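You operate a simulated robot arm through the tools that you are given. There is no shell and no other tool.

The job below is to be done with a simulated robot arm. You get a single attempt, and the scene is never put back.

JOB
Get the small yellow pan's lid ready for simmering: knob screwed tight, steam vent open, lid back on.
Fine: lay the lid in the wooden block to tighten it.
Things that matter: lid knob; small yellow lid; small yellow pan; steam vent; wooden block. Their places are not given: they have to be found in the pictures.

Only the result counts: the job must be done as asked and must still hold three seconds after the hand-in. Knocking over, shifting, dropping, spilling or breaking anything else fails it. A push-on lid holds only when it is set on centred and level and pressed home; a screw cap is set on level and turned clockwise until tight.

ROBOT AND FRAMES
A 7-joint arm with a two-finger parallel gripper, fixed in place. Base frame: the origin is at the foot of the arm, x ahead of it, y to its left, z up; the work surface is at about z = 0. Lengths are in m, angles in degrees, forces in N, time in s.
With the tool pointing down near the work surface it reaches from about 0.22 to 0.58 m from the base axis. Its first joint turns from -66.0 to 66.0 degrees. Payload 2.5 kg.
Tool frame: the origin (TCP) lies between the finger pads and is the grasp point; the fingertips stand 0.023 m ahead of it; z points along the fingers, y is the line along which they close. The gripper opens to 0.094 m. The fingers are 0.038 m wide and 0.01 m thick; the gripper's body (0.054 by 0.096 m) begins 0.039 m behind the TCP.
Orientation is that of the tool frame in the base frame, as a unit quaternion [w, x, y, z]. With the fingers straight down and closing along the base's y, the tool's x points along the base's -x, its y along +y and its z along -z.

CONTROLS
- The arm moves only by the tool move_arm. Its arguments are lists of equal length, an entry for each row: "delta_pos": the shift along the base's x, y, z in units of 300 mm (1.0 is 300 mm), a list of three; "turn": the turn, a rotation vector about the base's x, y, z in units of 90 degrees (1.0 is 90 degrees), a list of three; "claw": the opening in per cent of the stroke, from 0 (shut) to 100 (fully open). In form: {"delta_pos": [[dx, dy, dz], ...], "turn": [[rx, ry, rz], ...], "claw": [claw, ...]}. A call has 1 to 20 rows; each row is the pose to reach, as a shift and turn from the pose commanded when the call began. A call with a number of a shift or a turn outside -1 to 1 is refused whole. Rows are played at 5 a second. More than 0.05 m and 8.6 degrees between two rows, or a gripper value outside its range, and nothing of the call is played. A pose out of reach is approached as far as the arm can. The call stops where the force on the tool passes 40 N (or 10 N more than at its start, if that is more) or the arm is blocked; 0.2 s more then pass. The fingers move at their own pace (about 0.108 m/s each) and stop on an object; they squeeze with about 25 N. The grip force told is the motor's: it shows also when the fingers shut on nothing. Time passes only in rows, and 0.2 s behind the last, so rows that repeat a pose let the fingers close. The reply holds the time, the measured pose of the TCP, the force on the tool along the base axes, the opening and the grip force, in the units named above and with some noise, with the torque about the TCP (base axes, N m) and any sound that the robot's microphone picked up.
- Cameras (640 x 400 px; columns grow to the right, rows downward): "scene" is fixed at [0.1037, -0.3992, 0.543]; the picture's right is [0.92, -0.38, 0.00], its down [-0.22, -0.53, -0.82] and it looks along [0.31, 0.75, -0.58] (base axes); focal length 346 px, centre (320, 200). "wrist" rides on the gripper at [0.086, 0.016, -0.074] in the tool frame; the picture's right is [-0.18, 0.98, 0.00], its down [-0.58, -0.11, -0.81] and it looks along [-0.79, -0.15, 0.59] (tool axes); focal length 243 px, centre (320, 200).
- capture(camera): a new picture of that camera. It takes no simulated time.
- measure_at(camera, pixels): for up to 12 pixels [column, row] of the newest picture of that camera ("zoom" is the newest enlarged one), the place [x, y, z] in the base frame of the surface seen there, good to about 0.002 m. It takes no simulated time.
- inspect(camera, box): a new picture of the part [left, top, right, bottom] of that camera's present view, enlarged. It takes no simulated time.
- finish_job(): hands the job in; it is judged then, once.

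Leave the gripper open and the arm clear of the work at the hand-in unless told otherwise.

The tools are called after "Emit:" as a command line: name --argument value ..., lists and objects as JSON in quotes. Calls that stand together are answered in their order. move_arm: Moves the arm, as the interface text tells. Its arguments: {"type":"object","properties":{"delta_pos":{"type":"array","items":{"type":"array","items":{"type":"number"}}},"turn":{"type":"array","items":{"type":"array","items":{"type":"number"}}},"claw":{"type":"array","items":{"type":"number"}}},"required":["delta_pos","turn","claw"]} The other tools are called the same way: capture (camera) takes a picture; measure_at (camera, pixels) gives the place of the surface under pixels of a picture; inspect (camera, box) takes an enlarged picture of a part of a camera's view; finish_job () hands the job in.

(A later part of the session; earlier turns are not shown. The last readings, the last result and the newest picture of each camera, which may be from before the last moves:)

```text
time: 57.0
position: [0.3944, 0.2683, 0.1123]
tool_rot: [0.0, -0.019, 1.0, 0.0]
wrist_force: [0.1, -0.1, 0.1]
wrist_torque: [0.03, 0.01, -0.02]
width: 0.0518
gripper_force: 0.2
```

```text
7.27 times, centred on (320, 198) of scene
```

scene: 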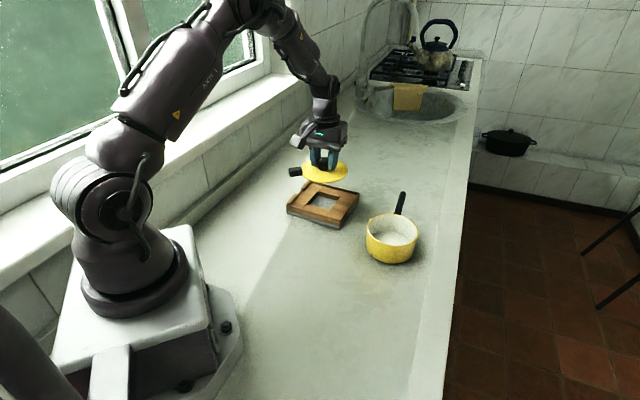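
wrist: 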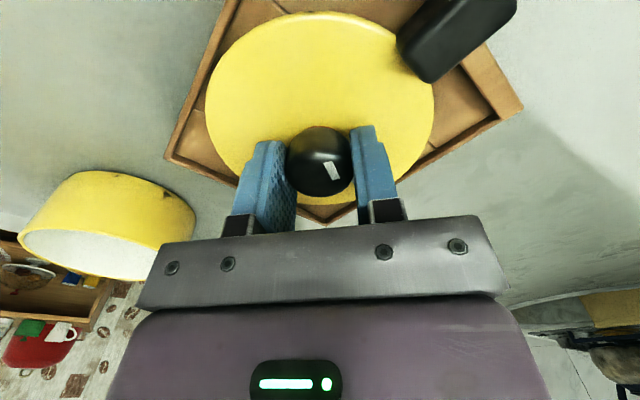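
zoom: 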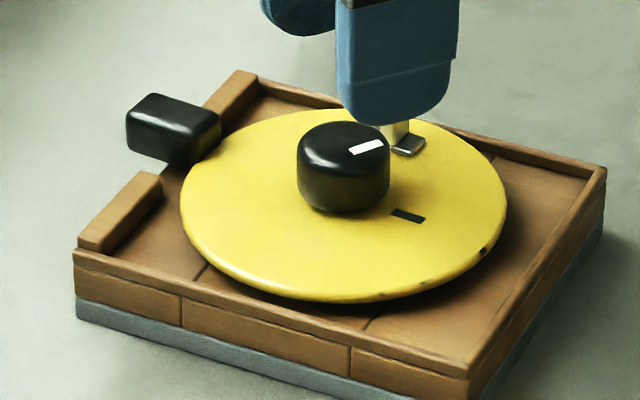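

No red shows under the knob any more. I'll zoom in on the knob top, index line and ring gap, and measure the white bar to see how far it turned.

Emit:
inspect --camera "wrist" --box '[290, 65, 390, 145]'

Emit:
measure_at --camera "zoom" --pixels '[[222, 255], [258, 335], [240, 295], [135, 280], [168, 240], [160, 200], [425, 200], [290, 340], [290, 220], [400, 290]]'

Emit:
inspect --camera "scene" --box '[312, 182, 342, 206]'

```text
5.00 times, centred on (340, 105) of wrist
```

zoom: 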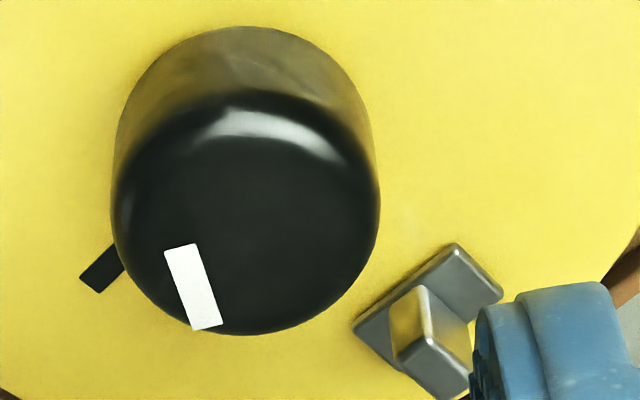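

```text
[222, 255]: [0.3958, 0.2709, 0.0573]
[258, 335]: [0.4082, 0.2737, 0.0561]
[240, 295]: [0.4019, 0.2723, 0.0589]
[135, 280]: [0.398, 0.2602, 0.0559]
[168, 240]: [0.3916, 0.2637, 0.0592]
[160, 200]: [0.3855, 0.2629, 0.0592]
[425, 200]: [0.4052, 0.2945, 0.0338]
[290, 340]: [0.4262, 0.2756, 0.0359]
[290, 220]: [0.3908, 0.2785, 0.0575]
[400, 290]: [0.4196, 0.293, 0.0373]
```

```text
16.00 times, centred on (327, 194) of scene
```

zoom: 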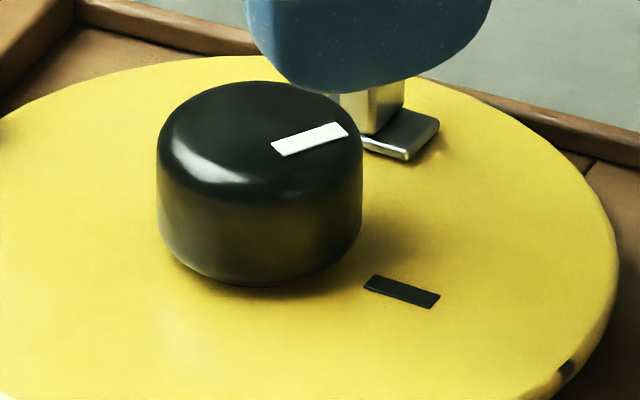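

By comparing the bar's orientation before and after, the knob turned about 190° relative to the lid before it began slipping in the pads. I want one more firm try to be sure it's tight. First I'll locate the lid and knob again, since the lid slid a few millimetres.

Emit:
capture --camera "wrist"

Emit:
measure_at --camera "wrist" --pixels '[[236, 80], [240, 60], [250, 100], [275, 127], [300, 143], [330, 154], [360, 152], [436, 50], [434, 75], [425, 100]]'

Emit:
inspect --camera "wrist" --box '[360, 0, 460, 80]'

```text
taken
```

wrist: 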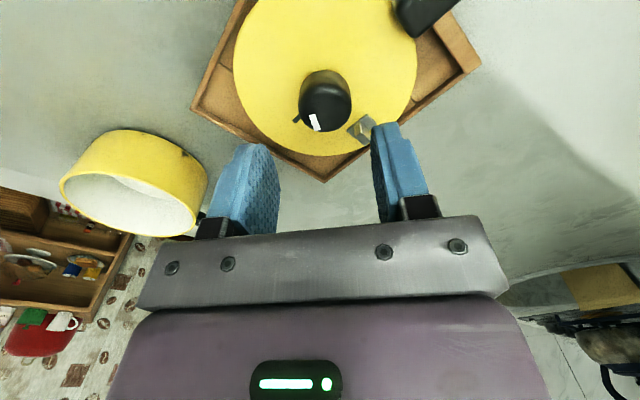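

```text
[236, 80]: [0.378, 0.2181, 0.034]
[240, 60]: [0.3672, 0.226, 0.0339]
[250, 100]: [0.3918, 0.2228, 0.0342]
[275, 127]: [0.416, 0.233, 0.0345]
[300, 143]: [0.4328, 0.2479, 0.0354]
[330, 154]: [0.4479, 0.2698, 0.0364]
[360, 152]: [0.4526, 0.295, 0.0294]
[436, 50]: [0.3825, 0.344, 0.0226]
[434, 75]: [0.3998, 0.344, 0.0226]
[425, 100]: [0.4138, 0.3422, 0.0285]
```

```text
5.00 times, centred on (410, 40) of wrist
```

zoom: 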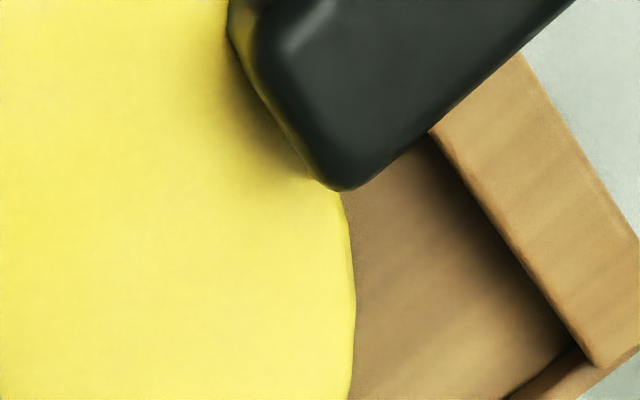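

Emit:
measure_at --camera "wrist" --pixels '[[234, 70], [234, 85], [240, 105], [258, 130], [285, 149], [320, 156], [414, 62], [412, 78], [404, 100], [245, 35], [257, 12], [395, 118]]'

Emit:
measure_at --camera "zoom" --pixels '[[345, 200], [353, 280], [350, 360], [270, 20], [340, 170], [320, 130], [420, 120], [400, 60], [520, 20], [440, 130]]'

```text
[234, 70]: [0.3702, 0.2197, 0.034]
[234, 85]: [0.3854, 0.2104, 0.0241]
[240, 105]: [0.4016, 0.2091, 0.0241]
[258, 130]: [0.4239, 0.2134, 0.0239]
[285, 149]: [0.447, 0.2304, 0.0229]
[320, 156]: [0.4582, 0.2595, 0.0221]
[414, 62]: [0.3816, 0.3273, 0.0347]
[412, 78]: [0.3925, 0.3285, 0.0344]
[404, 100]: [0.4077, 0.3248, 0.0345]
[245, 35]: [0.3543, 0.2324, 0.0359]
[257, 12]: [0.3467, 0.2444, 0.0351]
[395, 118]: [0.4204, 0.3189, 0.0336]
```

```text
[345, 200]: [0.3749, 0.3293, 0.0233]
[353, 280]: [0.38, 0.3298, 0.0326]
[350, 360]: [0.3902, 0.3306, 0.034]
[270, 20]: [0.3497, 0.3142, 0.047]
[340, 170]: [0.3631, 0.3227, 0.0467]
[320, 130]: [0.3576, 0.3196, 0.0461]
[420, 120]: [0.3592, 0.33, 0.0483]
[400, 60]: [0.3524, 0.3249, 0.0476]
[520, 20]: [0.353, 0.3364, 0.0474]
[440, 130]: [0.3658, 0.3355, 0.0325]
```

The lid centre is now at about (0.3915, 0.2725) and the lug is touching the far stop, so the lid can't turn further clockwise. I'll centre over the knob and rotate to about yaw 65° for a final tightening stroke.

Emit:
move_arm --delta_pos '[[-0.007, 0.0125, 0], [-0.007, 0.0125, 0], [-0.007, 0.0125, 0], [-0.007, 0.0125, 0], [-0.007, 0.0125, 0], [-0.007, 0.0125, 0], [-0.007, 0.0125, 0], [-0.007, 0.0125, 0], [-0.007, 0.0125, 0]]' --turn '[[0, 0, 0.09], [0, 0, 0.18], [0, 0, 0.27], [0, 0, 0.36], [0, 0, 0.45], [0, 0, 0.54], [0, 0, 0.62], [0, 0, 0.69], [0, 0, 0.69]]' --claw '[55, 55, 55, 55, 55, 55, 55, 55, 55]'

Emit:
inspect --camera "wrist" --box '[220, 20, 420, 180]'

```text
time: 59.0
position: [0.3917, 0.2722, 0.111]
tool_rot: [-0.001, -0.532, 0.847, 0.001]
wrist_force: [-0.4, -0.5, 0.2]
wrist_torque: [0.04, 0.0, -0.02]
width: 0.0519
gripper_force: 0.1
```

```text
2.50 times, centred on (320, 100) of wrist
```

zoom: 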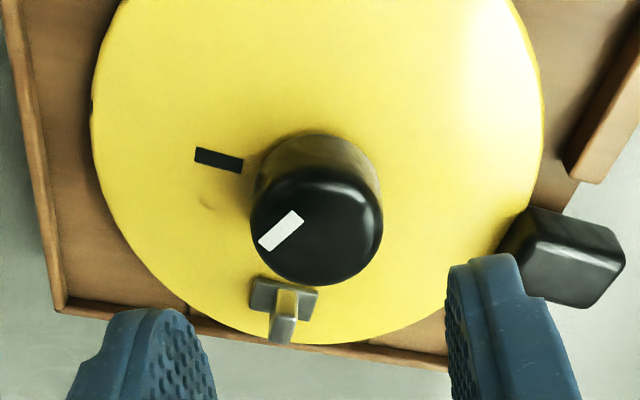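

The knob is centred to within 1 mm and the vent tab is clear of the left finger. I'll descend, close, and turn in small steps with light pressure.

Emit:
move_arm --delta_pos '[[0.0023, -0.001, -0.05], [0.0023, -0.001, -0.1], [0.0023, -0.001, -0.15], [0.0023, -0.001, -0.168], [0.0023, -0.001, -0.168], [0.0023, -0.001, -0.168], [0.0023, -0.001, -0.168], [0.0023, -0.001, -0.168], [0.0023, -0.001, -0.168]]' --turn '[[0, 0, 0], [0, 0, 0], [0, 0, 0], [0, 0, 0], [0, 0, 0], [0, 0, 0], [0, 0, 0], [0, 0, 0], [0, 0, 0]]' --claw '[55, 55, 55, 55, 44, 36, 30, 10, 0]'

Emit:
move_arm --delta_pos '[[0, 0, -0.003], [0, 0, -0.004], [0, 0, -0.004], [0, 0, -0.004]]' --turn '[[0, 0, 0], [0, 0, -0.05], [0, 0, -0.1], [0, 0, -0.1]]' --claw '[0, 0, 0, 0]'

Emit:
inspect --camera "wrist" --box '[220, 20, 420, 220]'

Emit:
inspect --camera "scene" --box '[280, 165, 365, 235]'

```text
time: 61.0
position: [0.3934, 0.2725, 0.0606]
tool_rot: [0.001, -0.531, 0.847, 0.0]
wrist_force: [0.7, 0.6, 0.2]
wrist_torque: [-0.01, -0.02, 0.01]
width: 0.0323
gripper_force: 25.1
```

```text
time: 62.0
position: [0.3932, 0.2736, 0.0599]
tool_rot: [0.002, -0.462, 0.887, -0.001]
wrist_force: [2.7, -0.1, 5.4]
wrist_torque: [0.06, -0.1, 0.08]
width: 0.0316
gripper_force: 25.2
```

```text
2.00 times, centred on (320, 120) of wrist
```

zoom: 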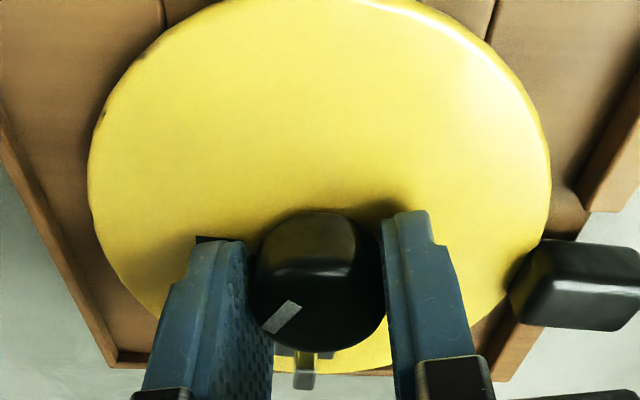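

```text
5.71 times, centred on (322, 200) of scene
```

zoom: 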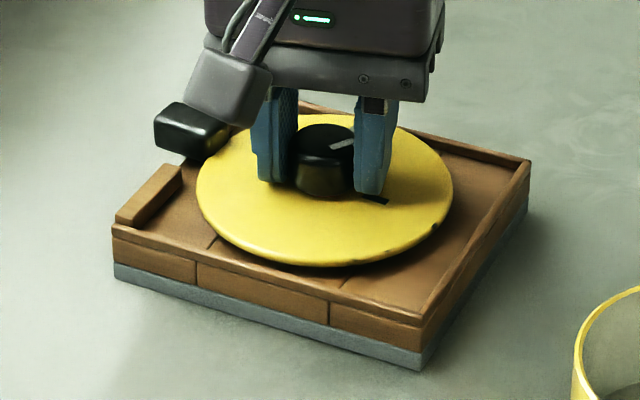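

Turned 9°, torque 0.08 N m. The lid is still held by the stop. Continuing in small steps.

Emit:
move_arm --delta_pos '[[0, 0, -0.001], [0, 0, -0.002], [0, 0, -0.002]]' --turn '[[0, 0, -0.06], [0, 0, -0.12], [0, 0, -0.12]]' --claw '[0, 0, 0]'

Emit:
inspect --camera "wrist" --box '[220, 20, 420, 220]'

Emit:
move_arm --delta_pos '[[0, 0, 0], [0, 0, 0], [0, 0, 0]]' --turn '[[0, 0, -0.06], [0, 0, -0.12], [0, 0, -0.12]]' --claw '[0, 0, 0]'

Emit:
inspect --camera "wrist" --box '[220, 20, 420, 220]'

Emit:
inspect --camera "scene" --box '[280, 165, 365, 235]'

```text
time: 62.8
position: [0.3918, 0.2718, 0.0582]
tool_rot: [-0.001, -0.377, 0.926, 0.0]
wrist_force: [-1.7, -0.6, 5.8]
wrist_torque: [-0.15, -0.13, 0.37]
width: 0.0321
gripper_force: 25.0
```

```text
2.00 times, centred on (320, 120) of wrist
```

zoom: 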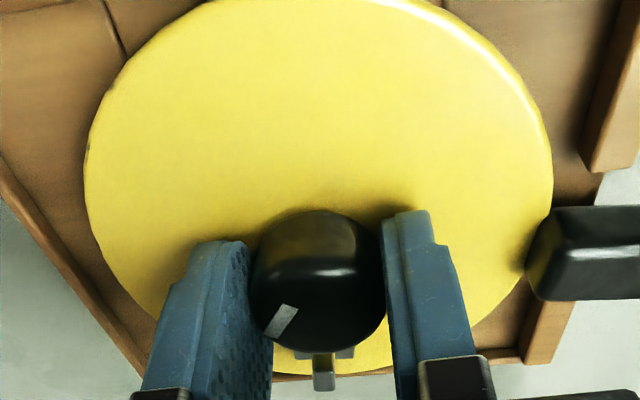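

```text
time: 63.6
position: [0.3929, 0.273, 0.0585]
tool_rot: [-0.001, -0.288, 0.958, 0.0]
wrist_force: [-3.1, 0.2, 0.2]
wrist_torque: [-0.15, -0.04, 0.25]
width: 0.0323
gripper_force: 24.8
```

```text
2.00 times, centred on (320, 120) of wrist
```

zoom: 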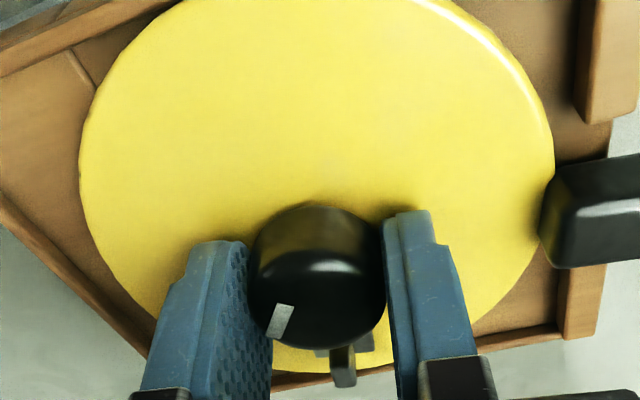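

```text
5.71 times, centred on (322, 200) of scene
```

zoom: 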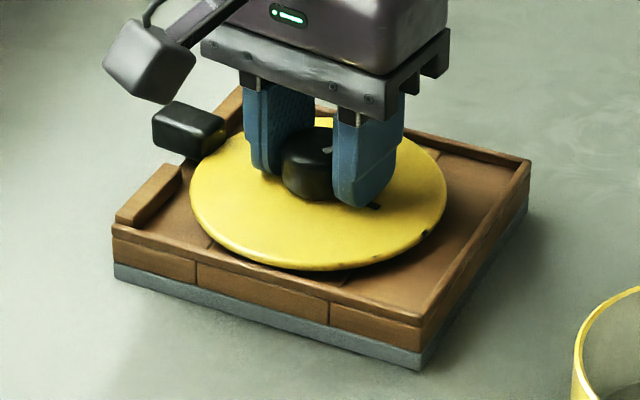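

Torque peaked at 0.37 N m and then the pads slipped, so the knob refuses to turn further. I'll release and compare the bar against the index line with the earlier view to see whether it moved at all.

Emit:
move_arm --delta_pos '[[0, 0, 0.002], [0, 0, 0.004], [0, 0, 0.01], [0, 0, 0.06], [0, 0, 0.12], [0, 0, 0.17], [0, 0, 0.17], [0, 0, 0.17], [0, 0, 0.17], [0, 0, 0.17]]' --turn '[[0, 0, 0], [0, 0, 0], [0, 0, 0], [0, 0, 0], [0, 0, -0.09], [0, 0, -0.18], [0, 0, -0.27], [0, 0, -0.34], [0, 0, -0.34], [0, 0, -0.34]]' --claw '[36, 45, 55, 55, 55, 55, 55, 55, 55, 55]'

Emit:
inspect --camera "wrist" --box '[200, 10, 440, 190]'

Emit:
inspect --camera "scene" --box '[312, 182, 342, 206]'

```text
time: 65.8
position: [0.3929, 0.2721, 0.1104]
tool_rot: [0.001, -0.025, 1.0, 0.0]
wrist_force: [1.1, 0.1, -0.2]
wrist_torque: [-0.04, 0.01, -0.01]
width: 0.0518
gripper_force: 0.1
```

```text
2.22 times, centred on (320, 100) of wrist
```

zoom: 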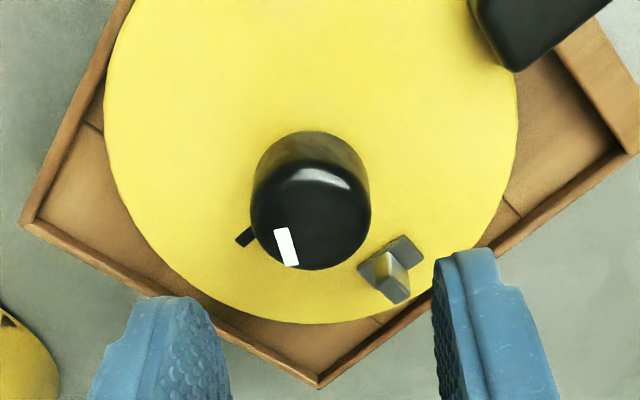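

```text
16.00 times, centred on (327, 194) of scene
```

zoom: 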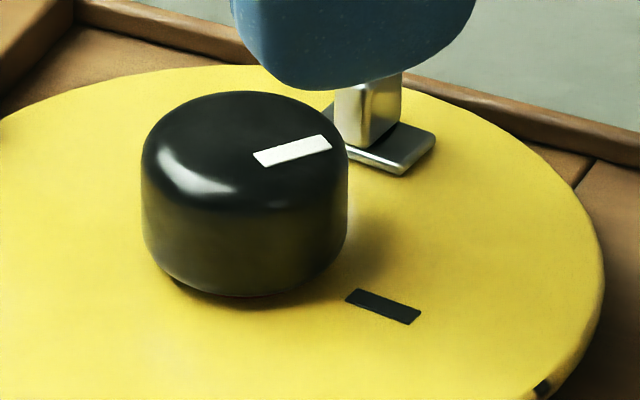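

The bar-to-index angle is unchanged from before, so the knob is at its end of travel and tight. Now the vent. I'll zoom in on it and its surroundings for any sign of which way it opens.

Emit:
inspect --camera "wrist" --box '[325, 105, 375, 150]'

Emit:
inspect --camera "wrist" --box '[240, 10, 400, 110]'

Emit:
inspect --camera "scene" --box '[322, 180, 342, 196]'

```text
8.89 times, centred on (350, 128) of wrist
```

zoom: 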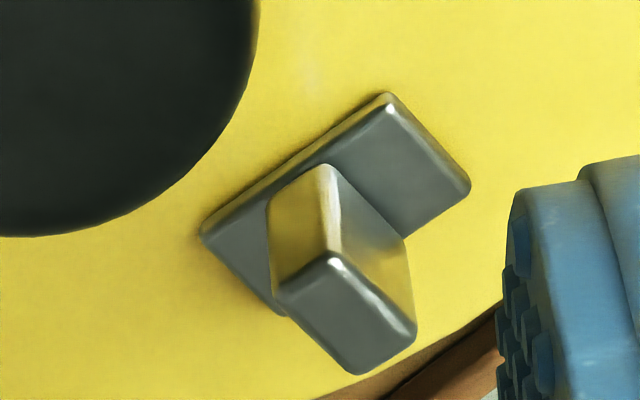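

```text
4.00 times, centred on (320, 60) of wrist
```

zoom: 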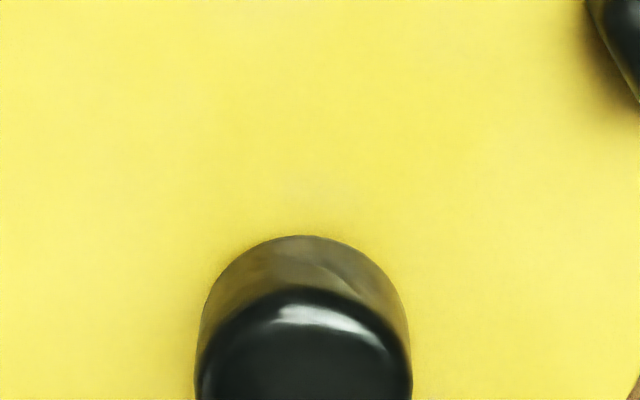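

```text
16.00 times, centred on (332, 188) of scene
```

zoom: 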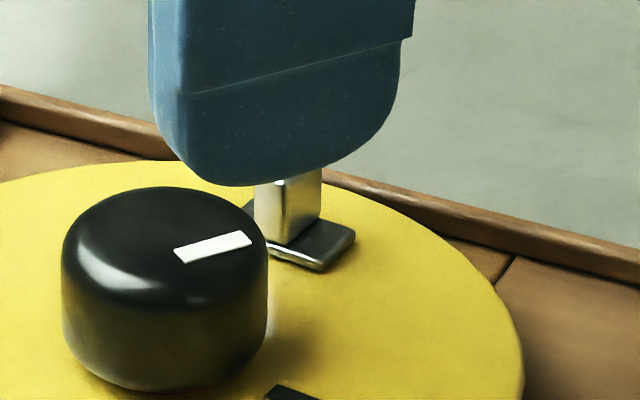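

The tab is thin along the plate's long (tangential) direction and wide radially, as expected for a tab pushed along the plate. I'll measure the tab and the lid edge again to place a pinch on it.

Emit:
inspect --camera "wrist" --box '[325, 105, 375, 150]'

Emit:
measure_at --camera "zoom" --pixels '[[350, 315], [335, 268], [300, 295], [360, 360], [405, 330], [215, 230], [380, 105], [460, 180], [235, 245], [420, 160], [390, 120], [300, 200]]'

Emit:
capture --camera "wrist"

Emit:
measure_at --camera "wrist" --pixels '[[225, 60], [228, 85], [240, 108], [262, 132], [290, 148], [318, 155], [405, 60], [400, 85], [390, 105], [380, 118]]'

```text
8.89 times, centred on (350, 128) of wrist
```

zoom: 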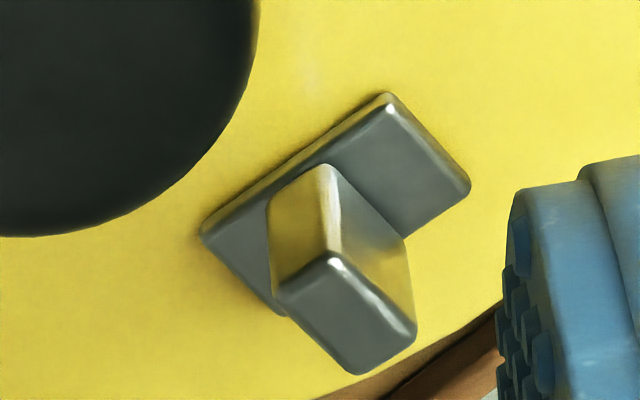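

```text
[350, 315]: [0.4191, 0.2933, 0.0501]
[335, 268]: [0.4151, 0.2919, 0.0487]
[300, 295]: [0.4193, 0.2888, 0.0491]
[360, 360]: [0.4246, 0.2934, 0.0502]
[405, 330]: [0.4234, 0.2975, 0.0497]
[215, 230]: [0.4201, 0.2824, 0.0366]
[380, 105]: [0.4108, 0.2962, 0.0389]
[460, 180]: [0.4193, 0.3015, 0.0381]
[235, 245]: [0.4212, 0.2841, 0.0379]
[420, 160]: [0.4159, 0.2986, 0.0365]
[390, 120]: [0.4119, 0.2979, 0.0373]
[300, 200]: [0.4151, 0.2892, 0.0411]
```

```text
taken
```

wrist: 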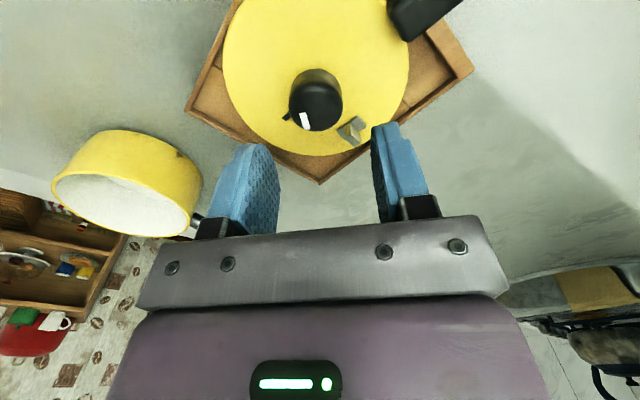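

```text
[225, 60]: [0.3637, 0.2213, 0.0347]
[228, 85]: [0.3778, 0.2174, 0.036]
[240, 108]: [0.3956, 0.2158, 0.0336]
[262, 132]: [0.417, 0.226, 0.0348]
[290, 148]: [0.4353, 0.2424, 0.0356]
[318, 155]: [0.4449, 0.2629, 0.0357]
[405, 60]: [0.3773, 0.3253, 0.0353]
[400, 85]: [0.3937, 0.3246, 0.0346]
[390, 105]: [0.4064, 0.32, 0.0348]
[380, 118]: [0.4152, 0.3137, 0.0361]
```

The tab centre is at (0.419, 0.293) with its top at z ≈ 0.050, and the plate runs along 124°. I'll hover over it with the closing line along 124°, TCP 4 mm further out to keep the fingers away from the knob, and the fingers opened to about 30 mm.

Emit:
move_arm --delta_pos '[[0.03, 0.025, 0], [0.06, 0.05, 0], [0.0983, 0.078, -0.03], [0.0983, 0.078, -0.07], [0.0983, 0.078, -0.07], [0.0983, 0.078, -0.07]]' --turn '[[0, 0, 0.08], [0, 0, 0.16], [0, 0, 0.24], [0, 0, 0.31], [0, 0, 0.345], [0, 0, 0.345]]' --claw '[32, 32, 32, 32, 32, 32]'

Emit:
inspect --camera "wrist" --box '[240, 60, 400, 180]'

Emit:
inspect --camera "scene" --box '[295, 160, 365, 215]'

```text
time: 67.2
position: [0.4214, 0.2964, 0.0887]
tool_rot: [0.0, -0.292, 0.956, 0.001]
wrist_force: [0.9, 0.5, 0.1]
wrist_torque: [0.01, 0.0, 0.0]
width: 0.0302
gripper_force: 0.1
```

```text
3.33 times, centred on (320, 120) of wrist
```

zoom: 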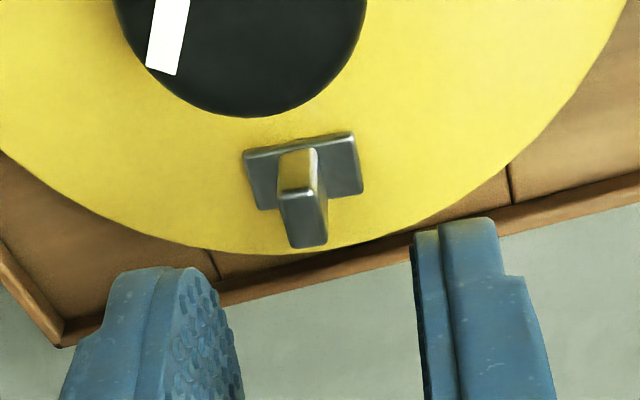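

```text
7.27 times, centred on (330, 188) of scene
```

zoom: 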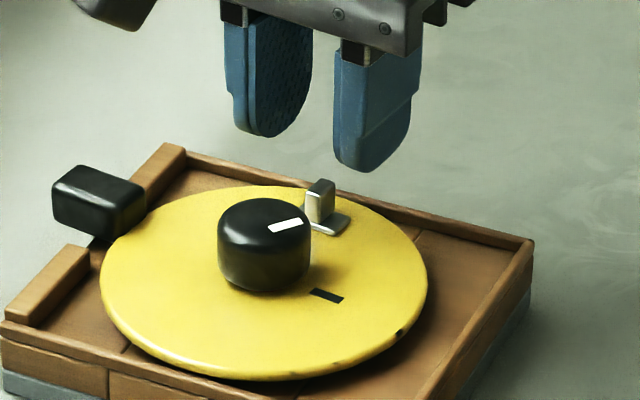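

The tab sits about 1.8 mm to one side of the closing centre. I'll correct that and descend to TCP z ≈ 0.063, with fingertips just above the plate.

Emit:
move_arm --delta_pos '[[0.0033, -0.005, -0.03], [0.0033, -0.005, -0.06], [0.0033, -0.005, -0.0857], [0.0033, -0.005, -0.0857]]' --turn '[[0, 0, 0], [0, 0, 0], [0, 0, 0], [0, 0, 0]]' --claw '[32, 32, 32, 32]'

Emit:
inspect --camera "wrist" --box '[240, 80, 400, 220]'

Emit:
inspect --camera "scene" --box '[295, 160, 365, 215]'

```text
time: 68.2
position: [0.4234, 0.2948, 0.0628]
tool_rot: [0.0, -0.292, 0.956, 0.0]
wrist_force: [0.9, -0.7, -0.4]
wrist_torque: [0.0, 0.03, 0.0]
width: 0.0301
gripper_force: 0.2
```

```text
2.86 times, centred on (320, 150) of wrist
```

zoom: 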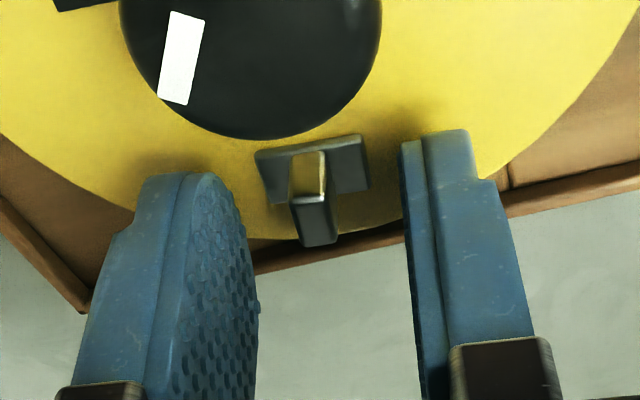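

```text
7.27 times, centred on (330, 188) of scene
```

zoom: 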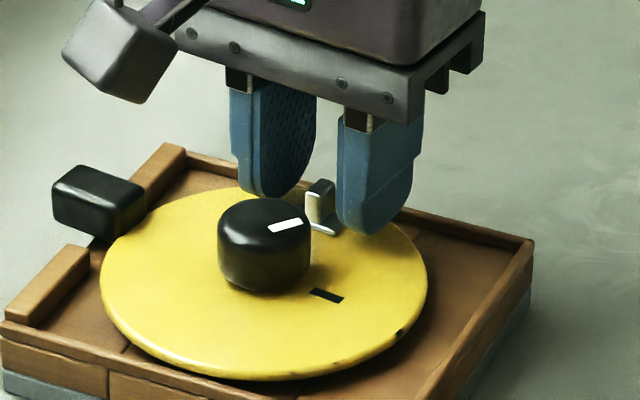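

The tab stands between the two pads. I'll close on it slowly.

Emit:
move_arm --delta_pos '[[0, 0, 0], [0, 0, 0], [0, 0, 0], [0, 0, 0], [0, 0, 0], [0, 0, 0], [0, 0, 0]]' --turn '[[0, 0, 0], [0, 0, 0], [0, 0, 0], [0, 0, 0], [0, 0, 0], [0, 0, 0], [0, 0, 0]]' --claw '[25, 19, 14, 10, 7, 3, 0]'

Emit:
inspect --camera "wrist" --box '[240, 80, 400, 220]'

Emit:
inspect --camera "scene" --box '[295, 160, 365, 215]'

```text
time: 69.8
position: [0.4228, 0.2949, 0.0639]
tool_rot: [0.0, -0.293, 0.956, 0.0]
wrist_force: [-0.1, 0.3, 0.0]
wrist_torque: [-0.02, -0.03, 0.04]
width: 0.0054
gripper_force: 24.7
```

```text
2.86 times, centred on (320, 150) of wrist
```

zoom: 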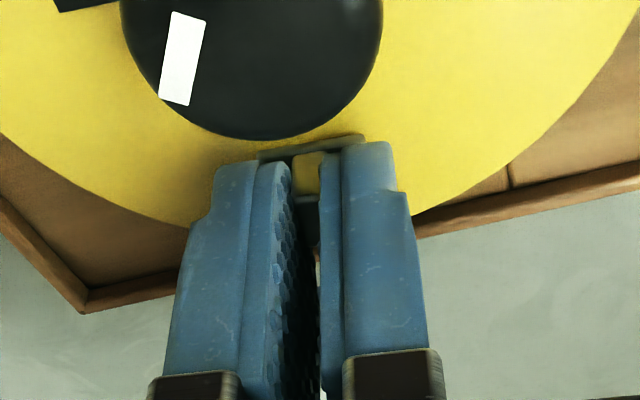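

```text
7.27 times, centred on (330, 188) of scene
```

zoom: 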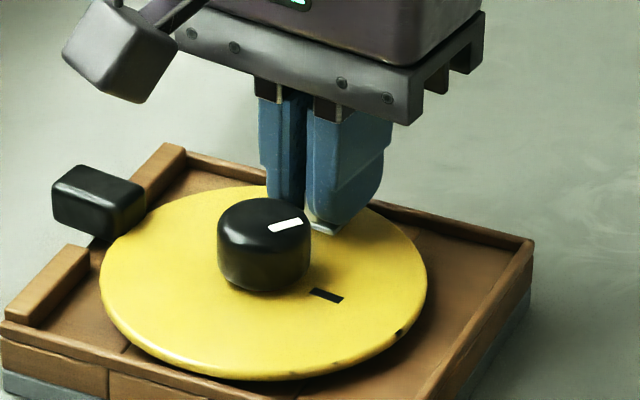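

The tab is pinched at 5.4 mm and the lid hasn't moved. I'll try a small 5 mm move along the plate's length, first toward 124°, and watch whether the plate slides on the lid or drags it.

Emit:
move_arm --delta_pos '[[-0.0037, 0.0055, 0], [-0.0056, 0.0083, 0], [-0.0093, 0.0138, 0], [-0.0093, 0.0138, 0]]' --turn '[[0, 0, 0], [0, 0, 0], [0, 0, 0], [0, 0, 0]]' --claw '[0, 0, 0, 0]'

Emit:
inspect --camera "wrist" --box '[240, 80, 400, 220]'

Emit:
inspect --camera "scene" --box '[295, 160, 365, 215]'

```text
time: 70.8
position: [0.4205, 0.2999, 0.0637]
tool_rot: [0.0, -0.292, 0.956, 0.0]
wrist_force: [0.4, -1.1, -0.5]
wrist_torque: [-0.02, 0.03, 0.09]
width: 0.0056
gripper_force: 25.3
```

```text
2.86 times, centred on (320, 150) of wrist
```

zoom: 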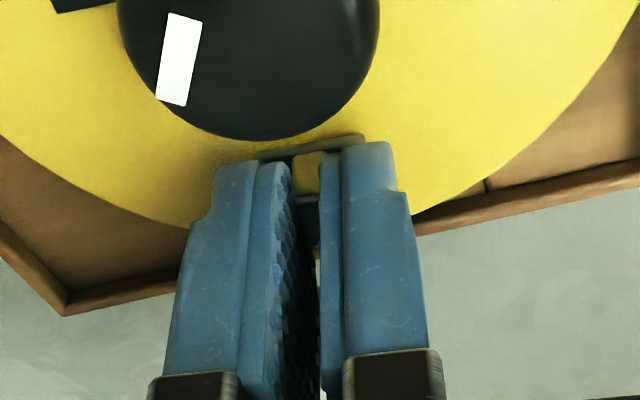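

```text
7.27 times, centred on (330, 188) of scene
```

zoom: 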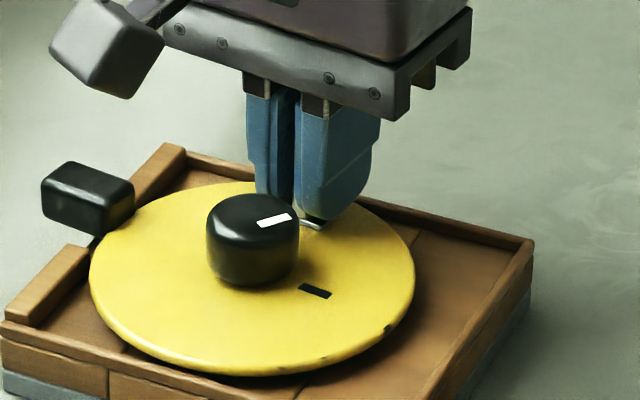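

The whole lid slid along with the tab at only about 1 N, so the slider grips harder than the lid rests. I'll press down through the tab to increase the lid's hold on the block, then try again, this time back toward -56°.

Emit:
move_arm --delta_pos '[[0, 0, -0.003], [0, 0, -0.006], [0, 0, -0.006]]' --turn '[[0, 0, 0], [0, 0, 0], [0, 0, 0]]' --claw '[0, 0, 0]'

```text
time: 71.6
position: [0.4209, 0.2993, 0.0613]
tool_rot: [0.001, -0.292, 0.957, 0.0]
wrist_force: [-6.0, -4.8, 19.1]
wrist_torque: [-0.16, 0.2, 0.1]
width: 0.0054
gripper_force: 25.0
```

The press is now 19 N. Moving 5 mm toward -56°.

Emit:
move_arm --delta_pos '[[0.0037, -0.0055, 0], [0.0075, -0.011, 0], [0.0112, -0.0166, 0], [0.0112, -0.0166, 0]]' --turn '[[0, 0, 0], [0, 0, 0], [0, 0, 0], [0, 0, 0]]' --claw '[0, 0, 0, 0]'

Emit:
inspect --camera "wrist" --box '[240, 80, 400, 220]'

Emit:
inspect --camera "scene" --box '[295, 160, 365, 215]'

```text
time: 72.6
position: [0.4229, 0.294, 0.0621]
tool_rot: [0.002, -0.293, 0.956, 0.0]
wrist_force: [-0.9, -0.7, 19.5]
wrist_torque: [-0.07, 0.07, 0.13]
width: 0.0054
gripper_force: 25.3
```

```text
2.86 times, centred on (320, 150) of wrist
```

zoom: 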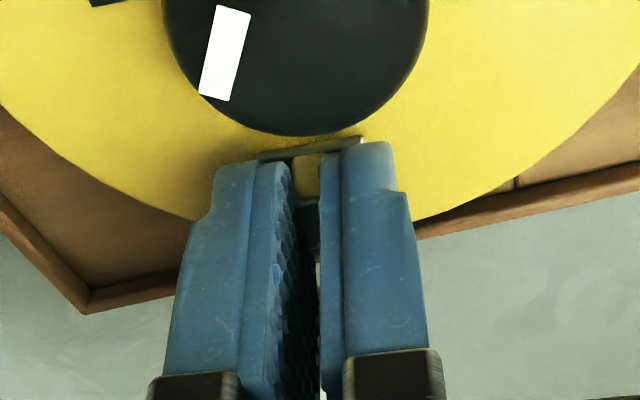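

```text
7.27 times, centred on (330, 188) of scene
```

zoom: 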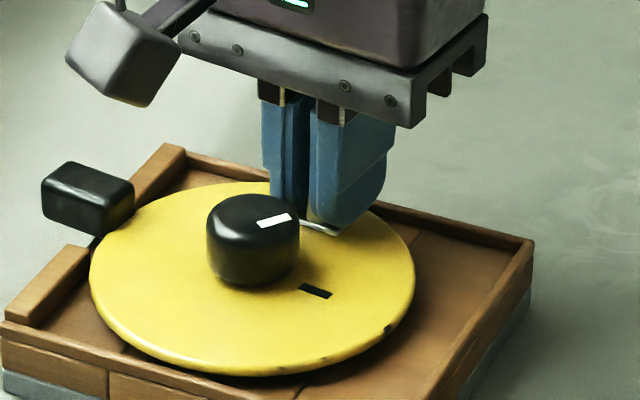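

The lid stayed still and the vent plate slid on it by about 6 mm, so this is the way it moves. I'll continue in small steps to find the end of travel.

Emit:
move_arm --delta_pos '[[0.0037, -0.0055, 0], [0.0075, -0.011, 0], [0.0075, -0.011, 0]]' --turn '[[0, 0, 0], [0, 0, 0], [0, 0, 0]]' --claw '[0, 0, 0]'

Emit:
inspect --camera "wrist" --box '[240, 80, 400, 220]'

Emit:
inspect --camera "scene" --box '[295, 160, 365, 215]'

```text
time: 73.4
position: [0.4272, 0.2902, 0.0619]
tool_rot: [0.001, -0.292, 0.956, 0.001]
wrist_force: [5.6, 3.1, 17.2]
wrist_torque: [0.0, -0.03, 0.05]
width: 0.0056
gripper_force: 25.0
```

```text
2.86 times, centred on (320, 150) of wrist
```

zoom: 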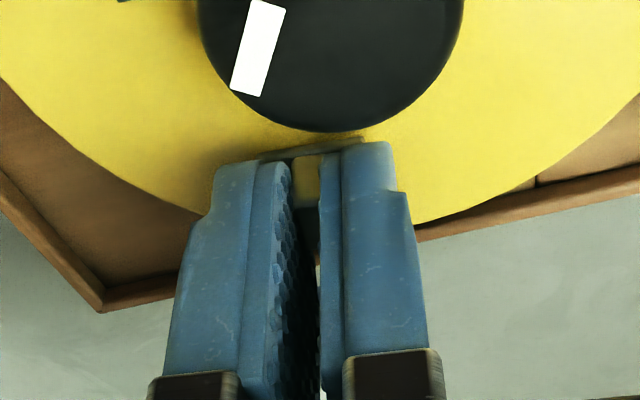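

```text
7.27 times, centred on (330, 188) of scene
```

zoom: 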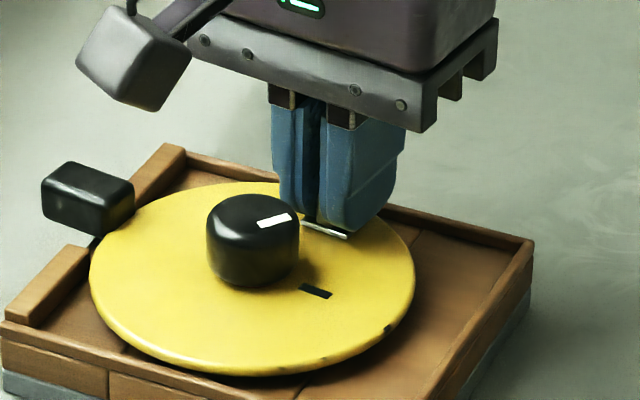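

The plate has slid about 10 mm and the lid is still steady. I'm getting a sideways push of about 6 N outward, so the true slide line is slightly more outward than I assumed. I'll correct for that and continue.

Emit:
move_arm --delta_pos '[[0.005, -0.003, 0], [0.009, -0.008, 0], [0.0125, -0.012, 0], [0.0125, -0.012, 0]]' --turn '[[0, 0, 0], [0, 0, 0], [0, 0, 0], [0, 0, 0]]' --claw '[0, 0, 0, 0]'

Emit:
inspect --camera "wrist" --box '[240, 80, 400, 220]'

Emit:
inspect --camera "scene" --box '[295, 160, 365, 215]'

```text
time: 74.4
position: [0.4283, 0.2862, 0.062]
tool_rot: [0.0, -0.292, 0.956, -0.001]
wrist_force: [-3.5, -0.7, 20.6]
wrist_torque: [-0.09, 0.1, 0.08]
width: 0.0054
gripper_force: 24.7
```

```text
2.86 times, centred on (320, 150) of wrist
```

zoom: 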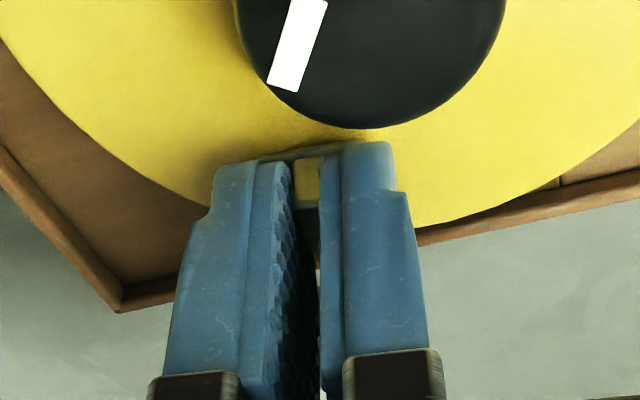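

```text
7.27 times, centred on (330, 188) of scene
```

zoom: 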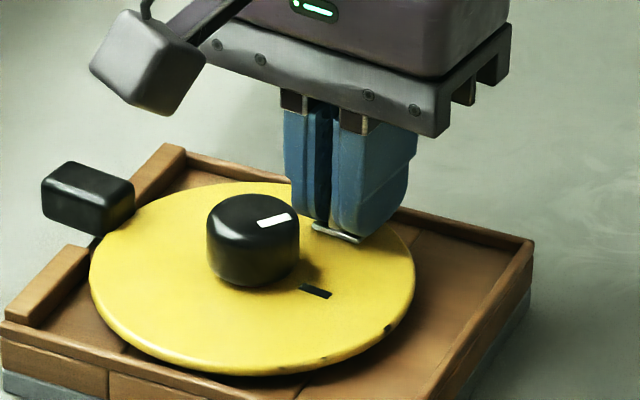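

It's still sliding freely with about 1.4 N of drag, and the lid hasn't moved. Next, another 3 mm.

Emit:
move_arm --delta_pos '[[0.003, -0.004, 0], [0.006, -0.008, 0], [0.006, -0.008, 0]]' --turn '[[0, 0, 0], [0, 0, 0], [0, 0, 0]]' --claw '[0, 0, 0]'

Emit:
inspect --camera "wrist" --box '[240, 80, 400, 220]'

Emit:
inspect --camera "scene" --box '[295, 160, 365, 215]'

```text
time: 75.2
position: [0.4314, 0.2844, 0.0621]
tool_rot: [-0.001, -0.293, 0.956, 0.001]
wrist_force: [-8.4, 2.0, 19.0]
wrist_torque: [-0.04, 0.25, 0.08]
width: 0.0056
gripper_force: 25.4
```

```text
2.86 times, centred on (320, 150) of wrist
```

zoom: 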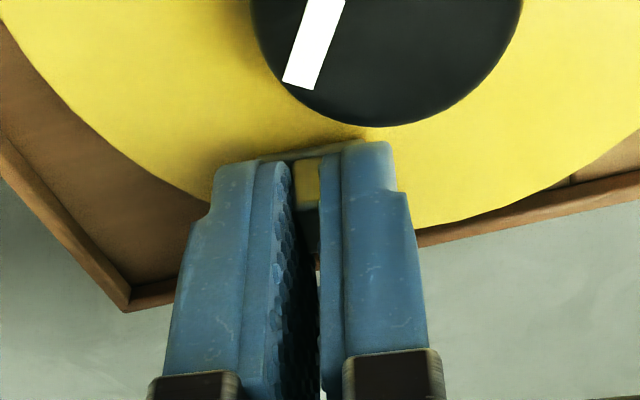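

```text
7.27 times, centred on (330, 188) of scene
```

zoom: 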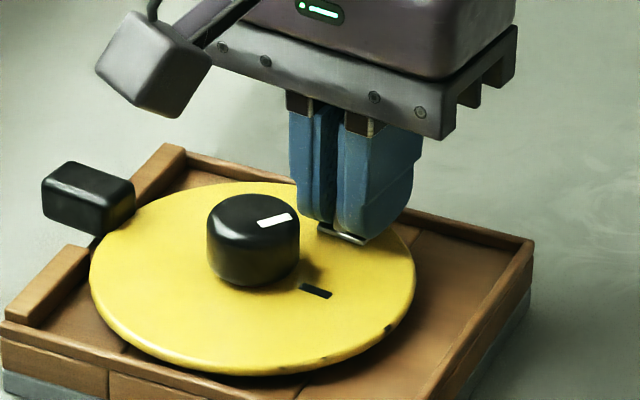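

Resistance along the slide jumped to about 6 N, which looks like the end of travel. I'll relieve the press, open, rise and look at the vent.

Emit:
move_arm --delta_pos '[[-0.002, 0.001, 0.003], [-0.003, 0.002, 0.005], [-0.003, 0.002, 0.005], [-0.003, 0.002, 0.005], [-0.003, 0.002, 0.005], [-0.003, 0.002, 0.06], [-0.003, 0.002, 0.13], [-0.003, 0.002, 0.16], [-0.003, 0.002, 0.16]]' --turn '[[0, 0, 0], [0, 0, 0], [0, 0, 0], [0, 0, 0], [0, 0, 0], [0, 0, 0], [0, 0, 0], [0, 0, 0], [0, 0, 0]]' --claw '[0, 0, 12, 22, 32, 32, 32, 32, 32]'

Emit:
inspect --camera "wrist" --box '[200, 0, 440, 160]'

Emit:
inspect --camera "scene" --box '[295, 170, 365, 225]'

```text
time: 77.2
position: [0.4317, 0.2839, 0.1096]
tool_rot: [0.0, -0.293, 0.956, 0.0]
wrist_force: [-0.5, 0.0, -0.8]
wrist_torque: [0.02, 0.01, 0.01]
width: 0.0305
gripper_force: 0.1
```

```text
2.50 times, centred on (320, 80) of wrist
```

zoom: 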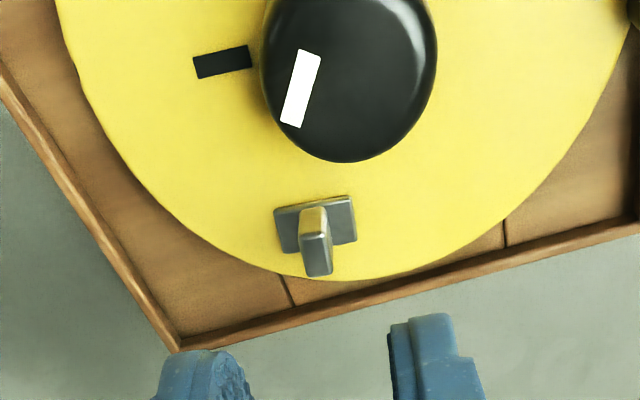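

```text
7.27 times, centred on (330, 198) of scene
```

zoom: 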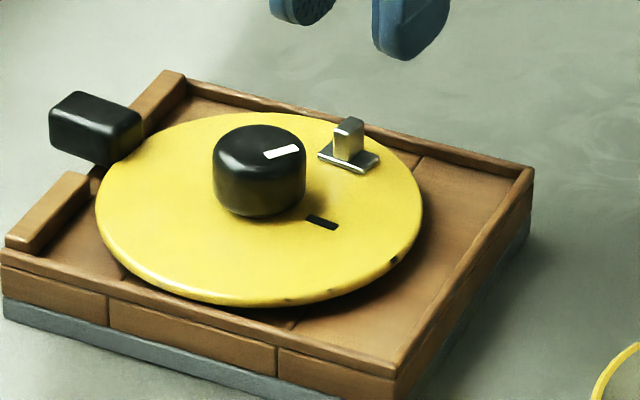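

The vent plate has moved well along toward the index line. I'll zoom in on the area it uncovered to look for an opening, and measure its new place.

Emit:
inspect --camera "wrist" --box '[290, 55, 390, 120]'

Emit:
measure_at --camera "zoom" --pixels '[[180, 265], [100, 200], [285, 190], [300, 270], [110, 290], [200, 300], [190, 250], [400, 220]]'

Emit:
inspect --camera "scene" --box '[318, 178, 346, 200]'

```text
6.15 times, centred on (340, 88) of wrist
```

zoom: 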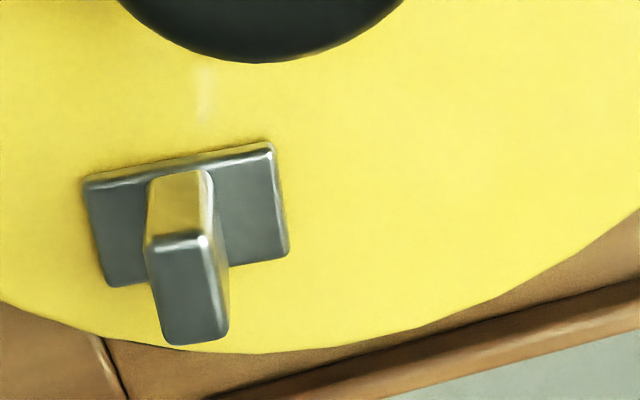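

```text
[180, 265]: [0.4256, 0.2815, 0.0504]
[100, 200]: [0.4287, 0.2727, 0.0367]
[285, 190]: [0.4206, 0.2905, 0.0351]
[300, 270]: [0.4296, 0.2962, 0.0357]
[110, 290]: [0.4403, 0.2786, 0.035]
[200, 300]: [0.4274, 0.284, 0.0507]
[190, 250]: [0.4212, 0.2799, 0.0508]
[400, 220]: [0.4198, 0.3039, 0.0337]
```

```text
16.00 times, centred on (332, 189) of scene
```

zoom: 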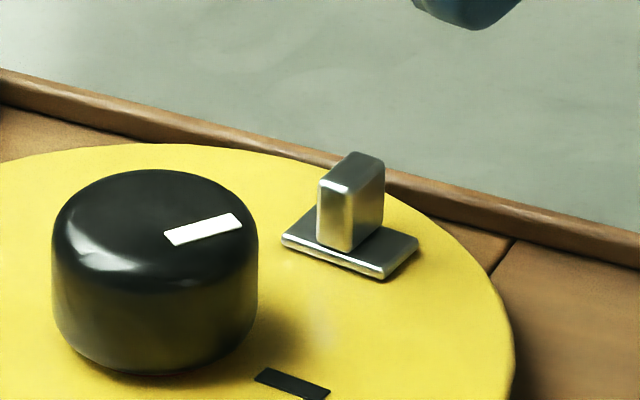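

No hole is drawn on the lid, so position is the only cue. To be sure the plate is at its end stop, I'll pinch the tab again, press, and push a bit further the same way.

Emit:
move_arm --delta_pos '[[0, 0, -0.06], [0, 0, -0.11], [0, 0, -0.14], [0, 0, -0.156], [0, 0, -0.156], [0, 0, -0.156], [0, 0, -0.156], [0, 0, -0.156], [0, 0, -0.156], [0, 0, -0.156]]' --turn '[[0, 0, 0], [0, 0, 0], [0, 0, 0], [0, 0, 0], [0, 0, 0], [0, 0, 0], [0, 0, 0], [0, 0, 0], [0, 0, 0], [0, 0, 0]]' --claw '[32, 32, 32, 32, 25, 19, 14, 10, 5, 0]'

Emit:
move_arm --delta_pos '[[0, 0, -0.003], [0, 0, -0.006], [0, 0, -0.006]]' --turn '[[0, 0, 0], [0, 0, 0], [0, 0, 0]]' --claw '[0, 0, 0]'

Emit:
inspect --camera "wrist" --box '[240, 80, 400, 220]'

Emit:
inspect --camera "scene" --box '[295, 160, 365, 215]'

```text
time: 79.4
position: [0.4308, 0.2847, 0.0633]
tool_rot: [0.0, -0.293, 0.956, 0.0]
wrist_force: [0.3, 0.3, 0.2]
wrist_torque: [0.02, -0.07, 0.03]
width: 0.0054
gripper_force: 25.5
```

```text
time: 80.2
position: [0.432, 0.2851, 0.0618]
tool_rot: [0.001, -0.292, 0.956, 0.001]
wrist_force: [-5.0, -4.2, 18.9]
wrist_torque: [-0.16, 0.2, 0.02]
width: 0.0055
gripper_force: 25.0
```

```text
2.86 times, centred on (320, 150) of wrist
```

zoom: 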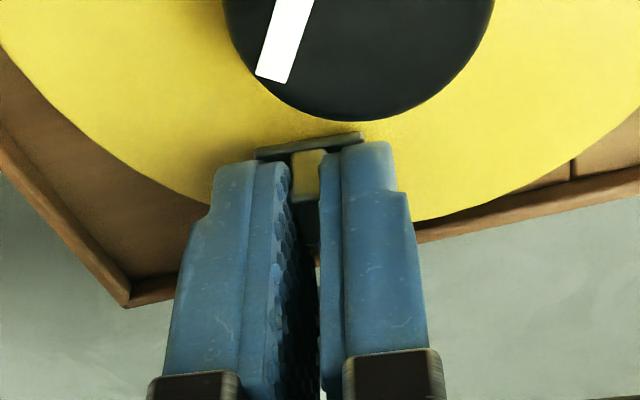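

```text
7.27 times, centred on (330, 188) of scene
```

zoom: 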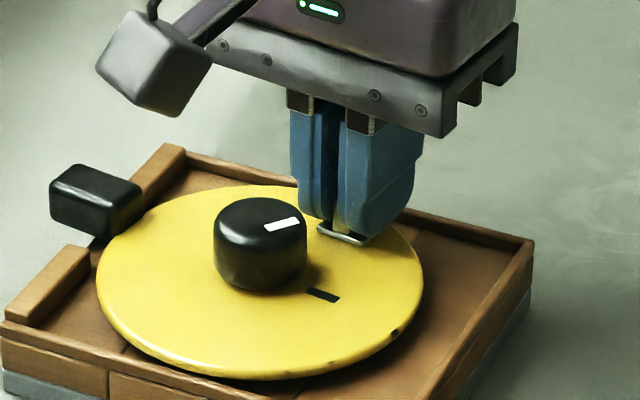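

Comparing views, the plate has travelled about 13 mm on the lid, and it sprang back about 3 mm when I let go, which looks like a stop with some give. I'll confirm with a 2 mm push and read the tangential force.

Emit:
move_arm --delta_pos '[[0.002, -0.003, 0], [0.0037, -0.0055, 0], [0.0037, -0.0055, 0], [0.0037, -0.0055, 0]]' --turn '[[0, 0, 0], [0, 0, 0], [0, 0, 0], [0, 0, 0]]' --claw '[0, 0, 0, 0]'

Emit:
inspect --camera "wrist" --box '[240, 80, 400, 220]'

Emit:
inspect --camera "scene" --box '[295, 160, 365, 215]'

```text
time: 81.2
position: [0.4316, 0.2843, 0.0615]
tool_rot: [0.002, -0.292, 0.956, 0.001]
wrist_force: [-1.0, 1.6, 20.6]
wrist_torque: [0.01, 0.05, 0.06]
width: 0.0056
gripper_force: 25.5
```

```text
2.86 times, centred on (320, 150) of wrist
```

zoom: 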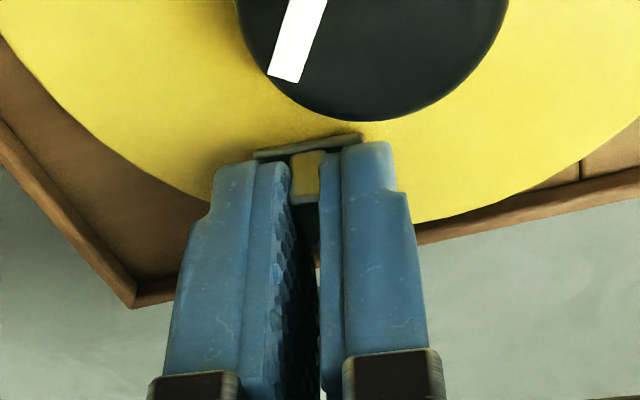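

```text
7.27 times, centred on (330, 188) of scene
```

zoom: 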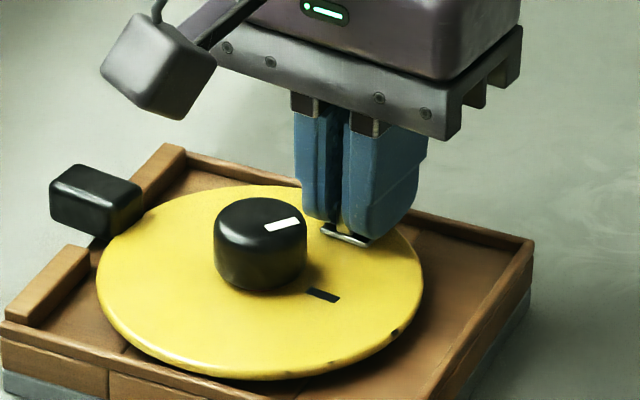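

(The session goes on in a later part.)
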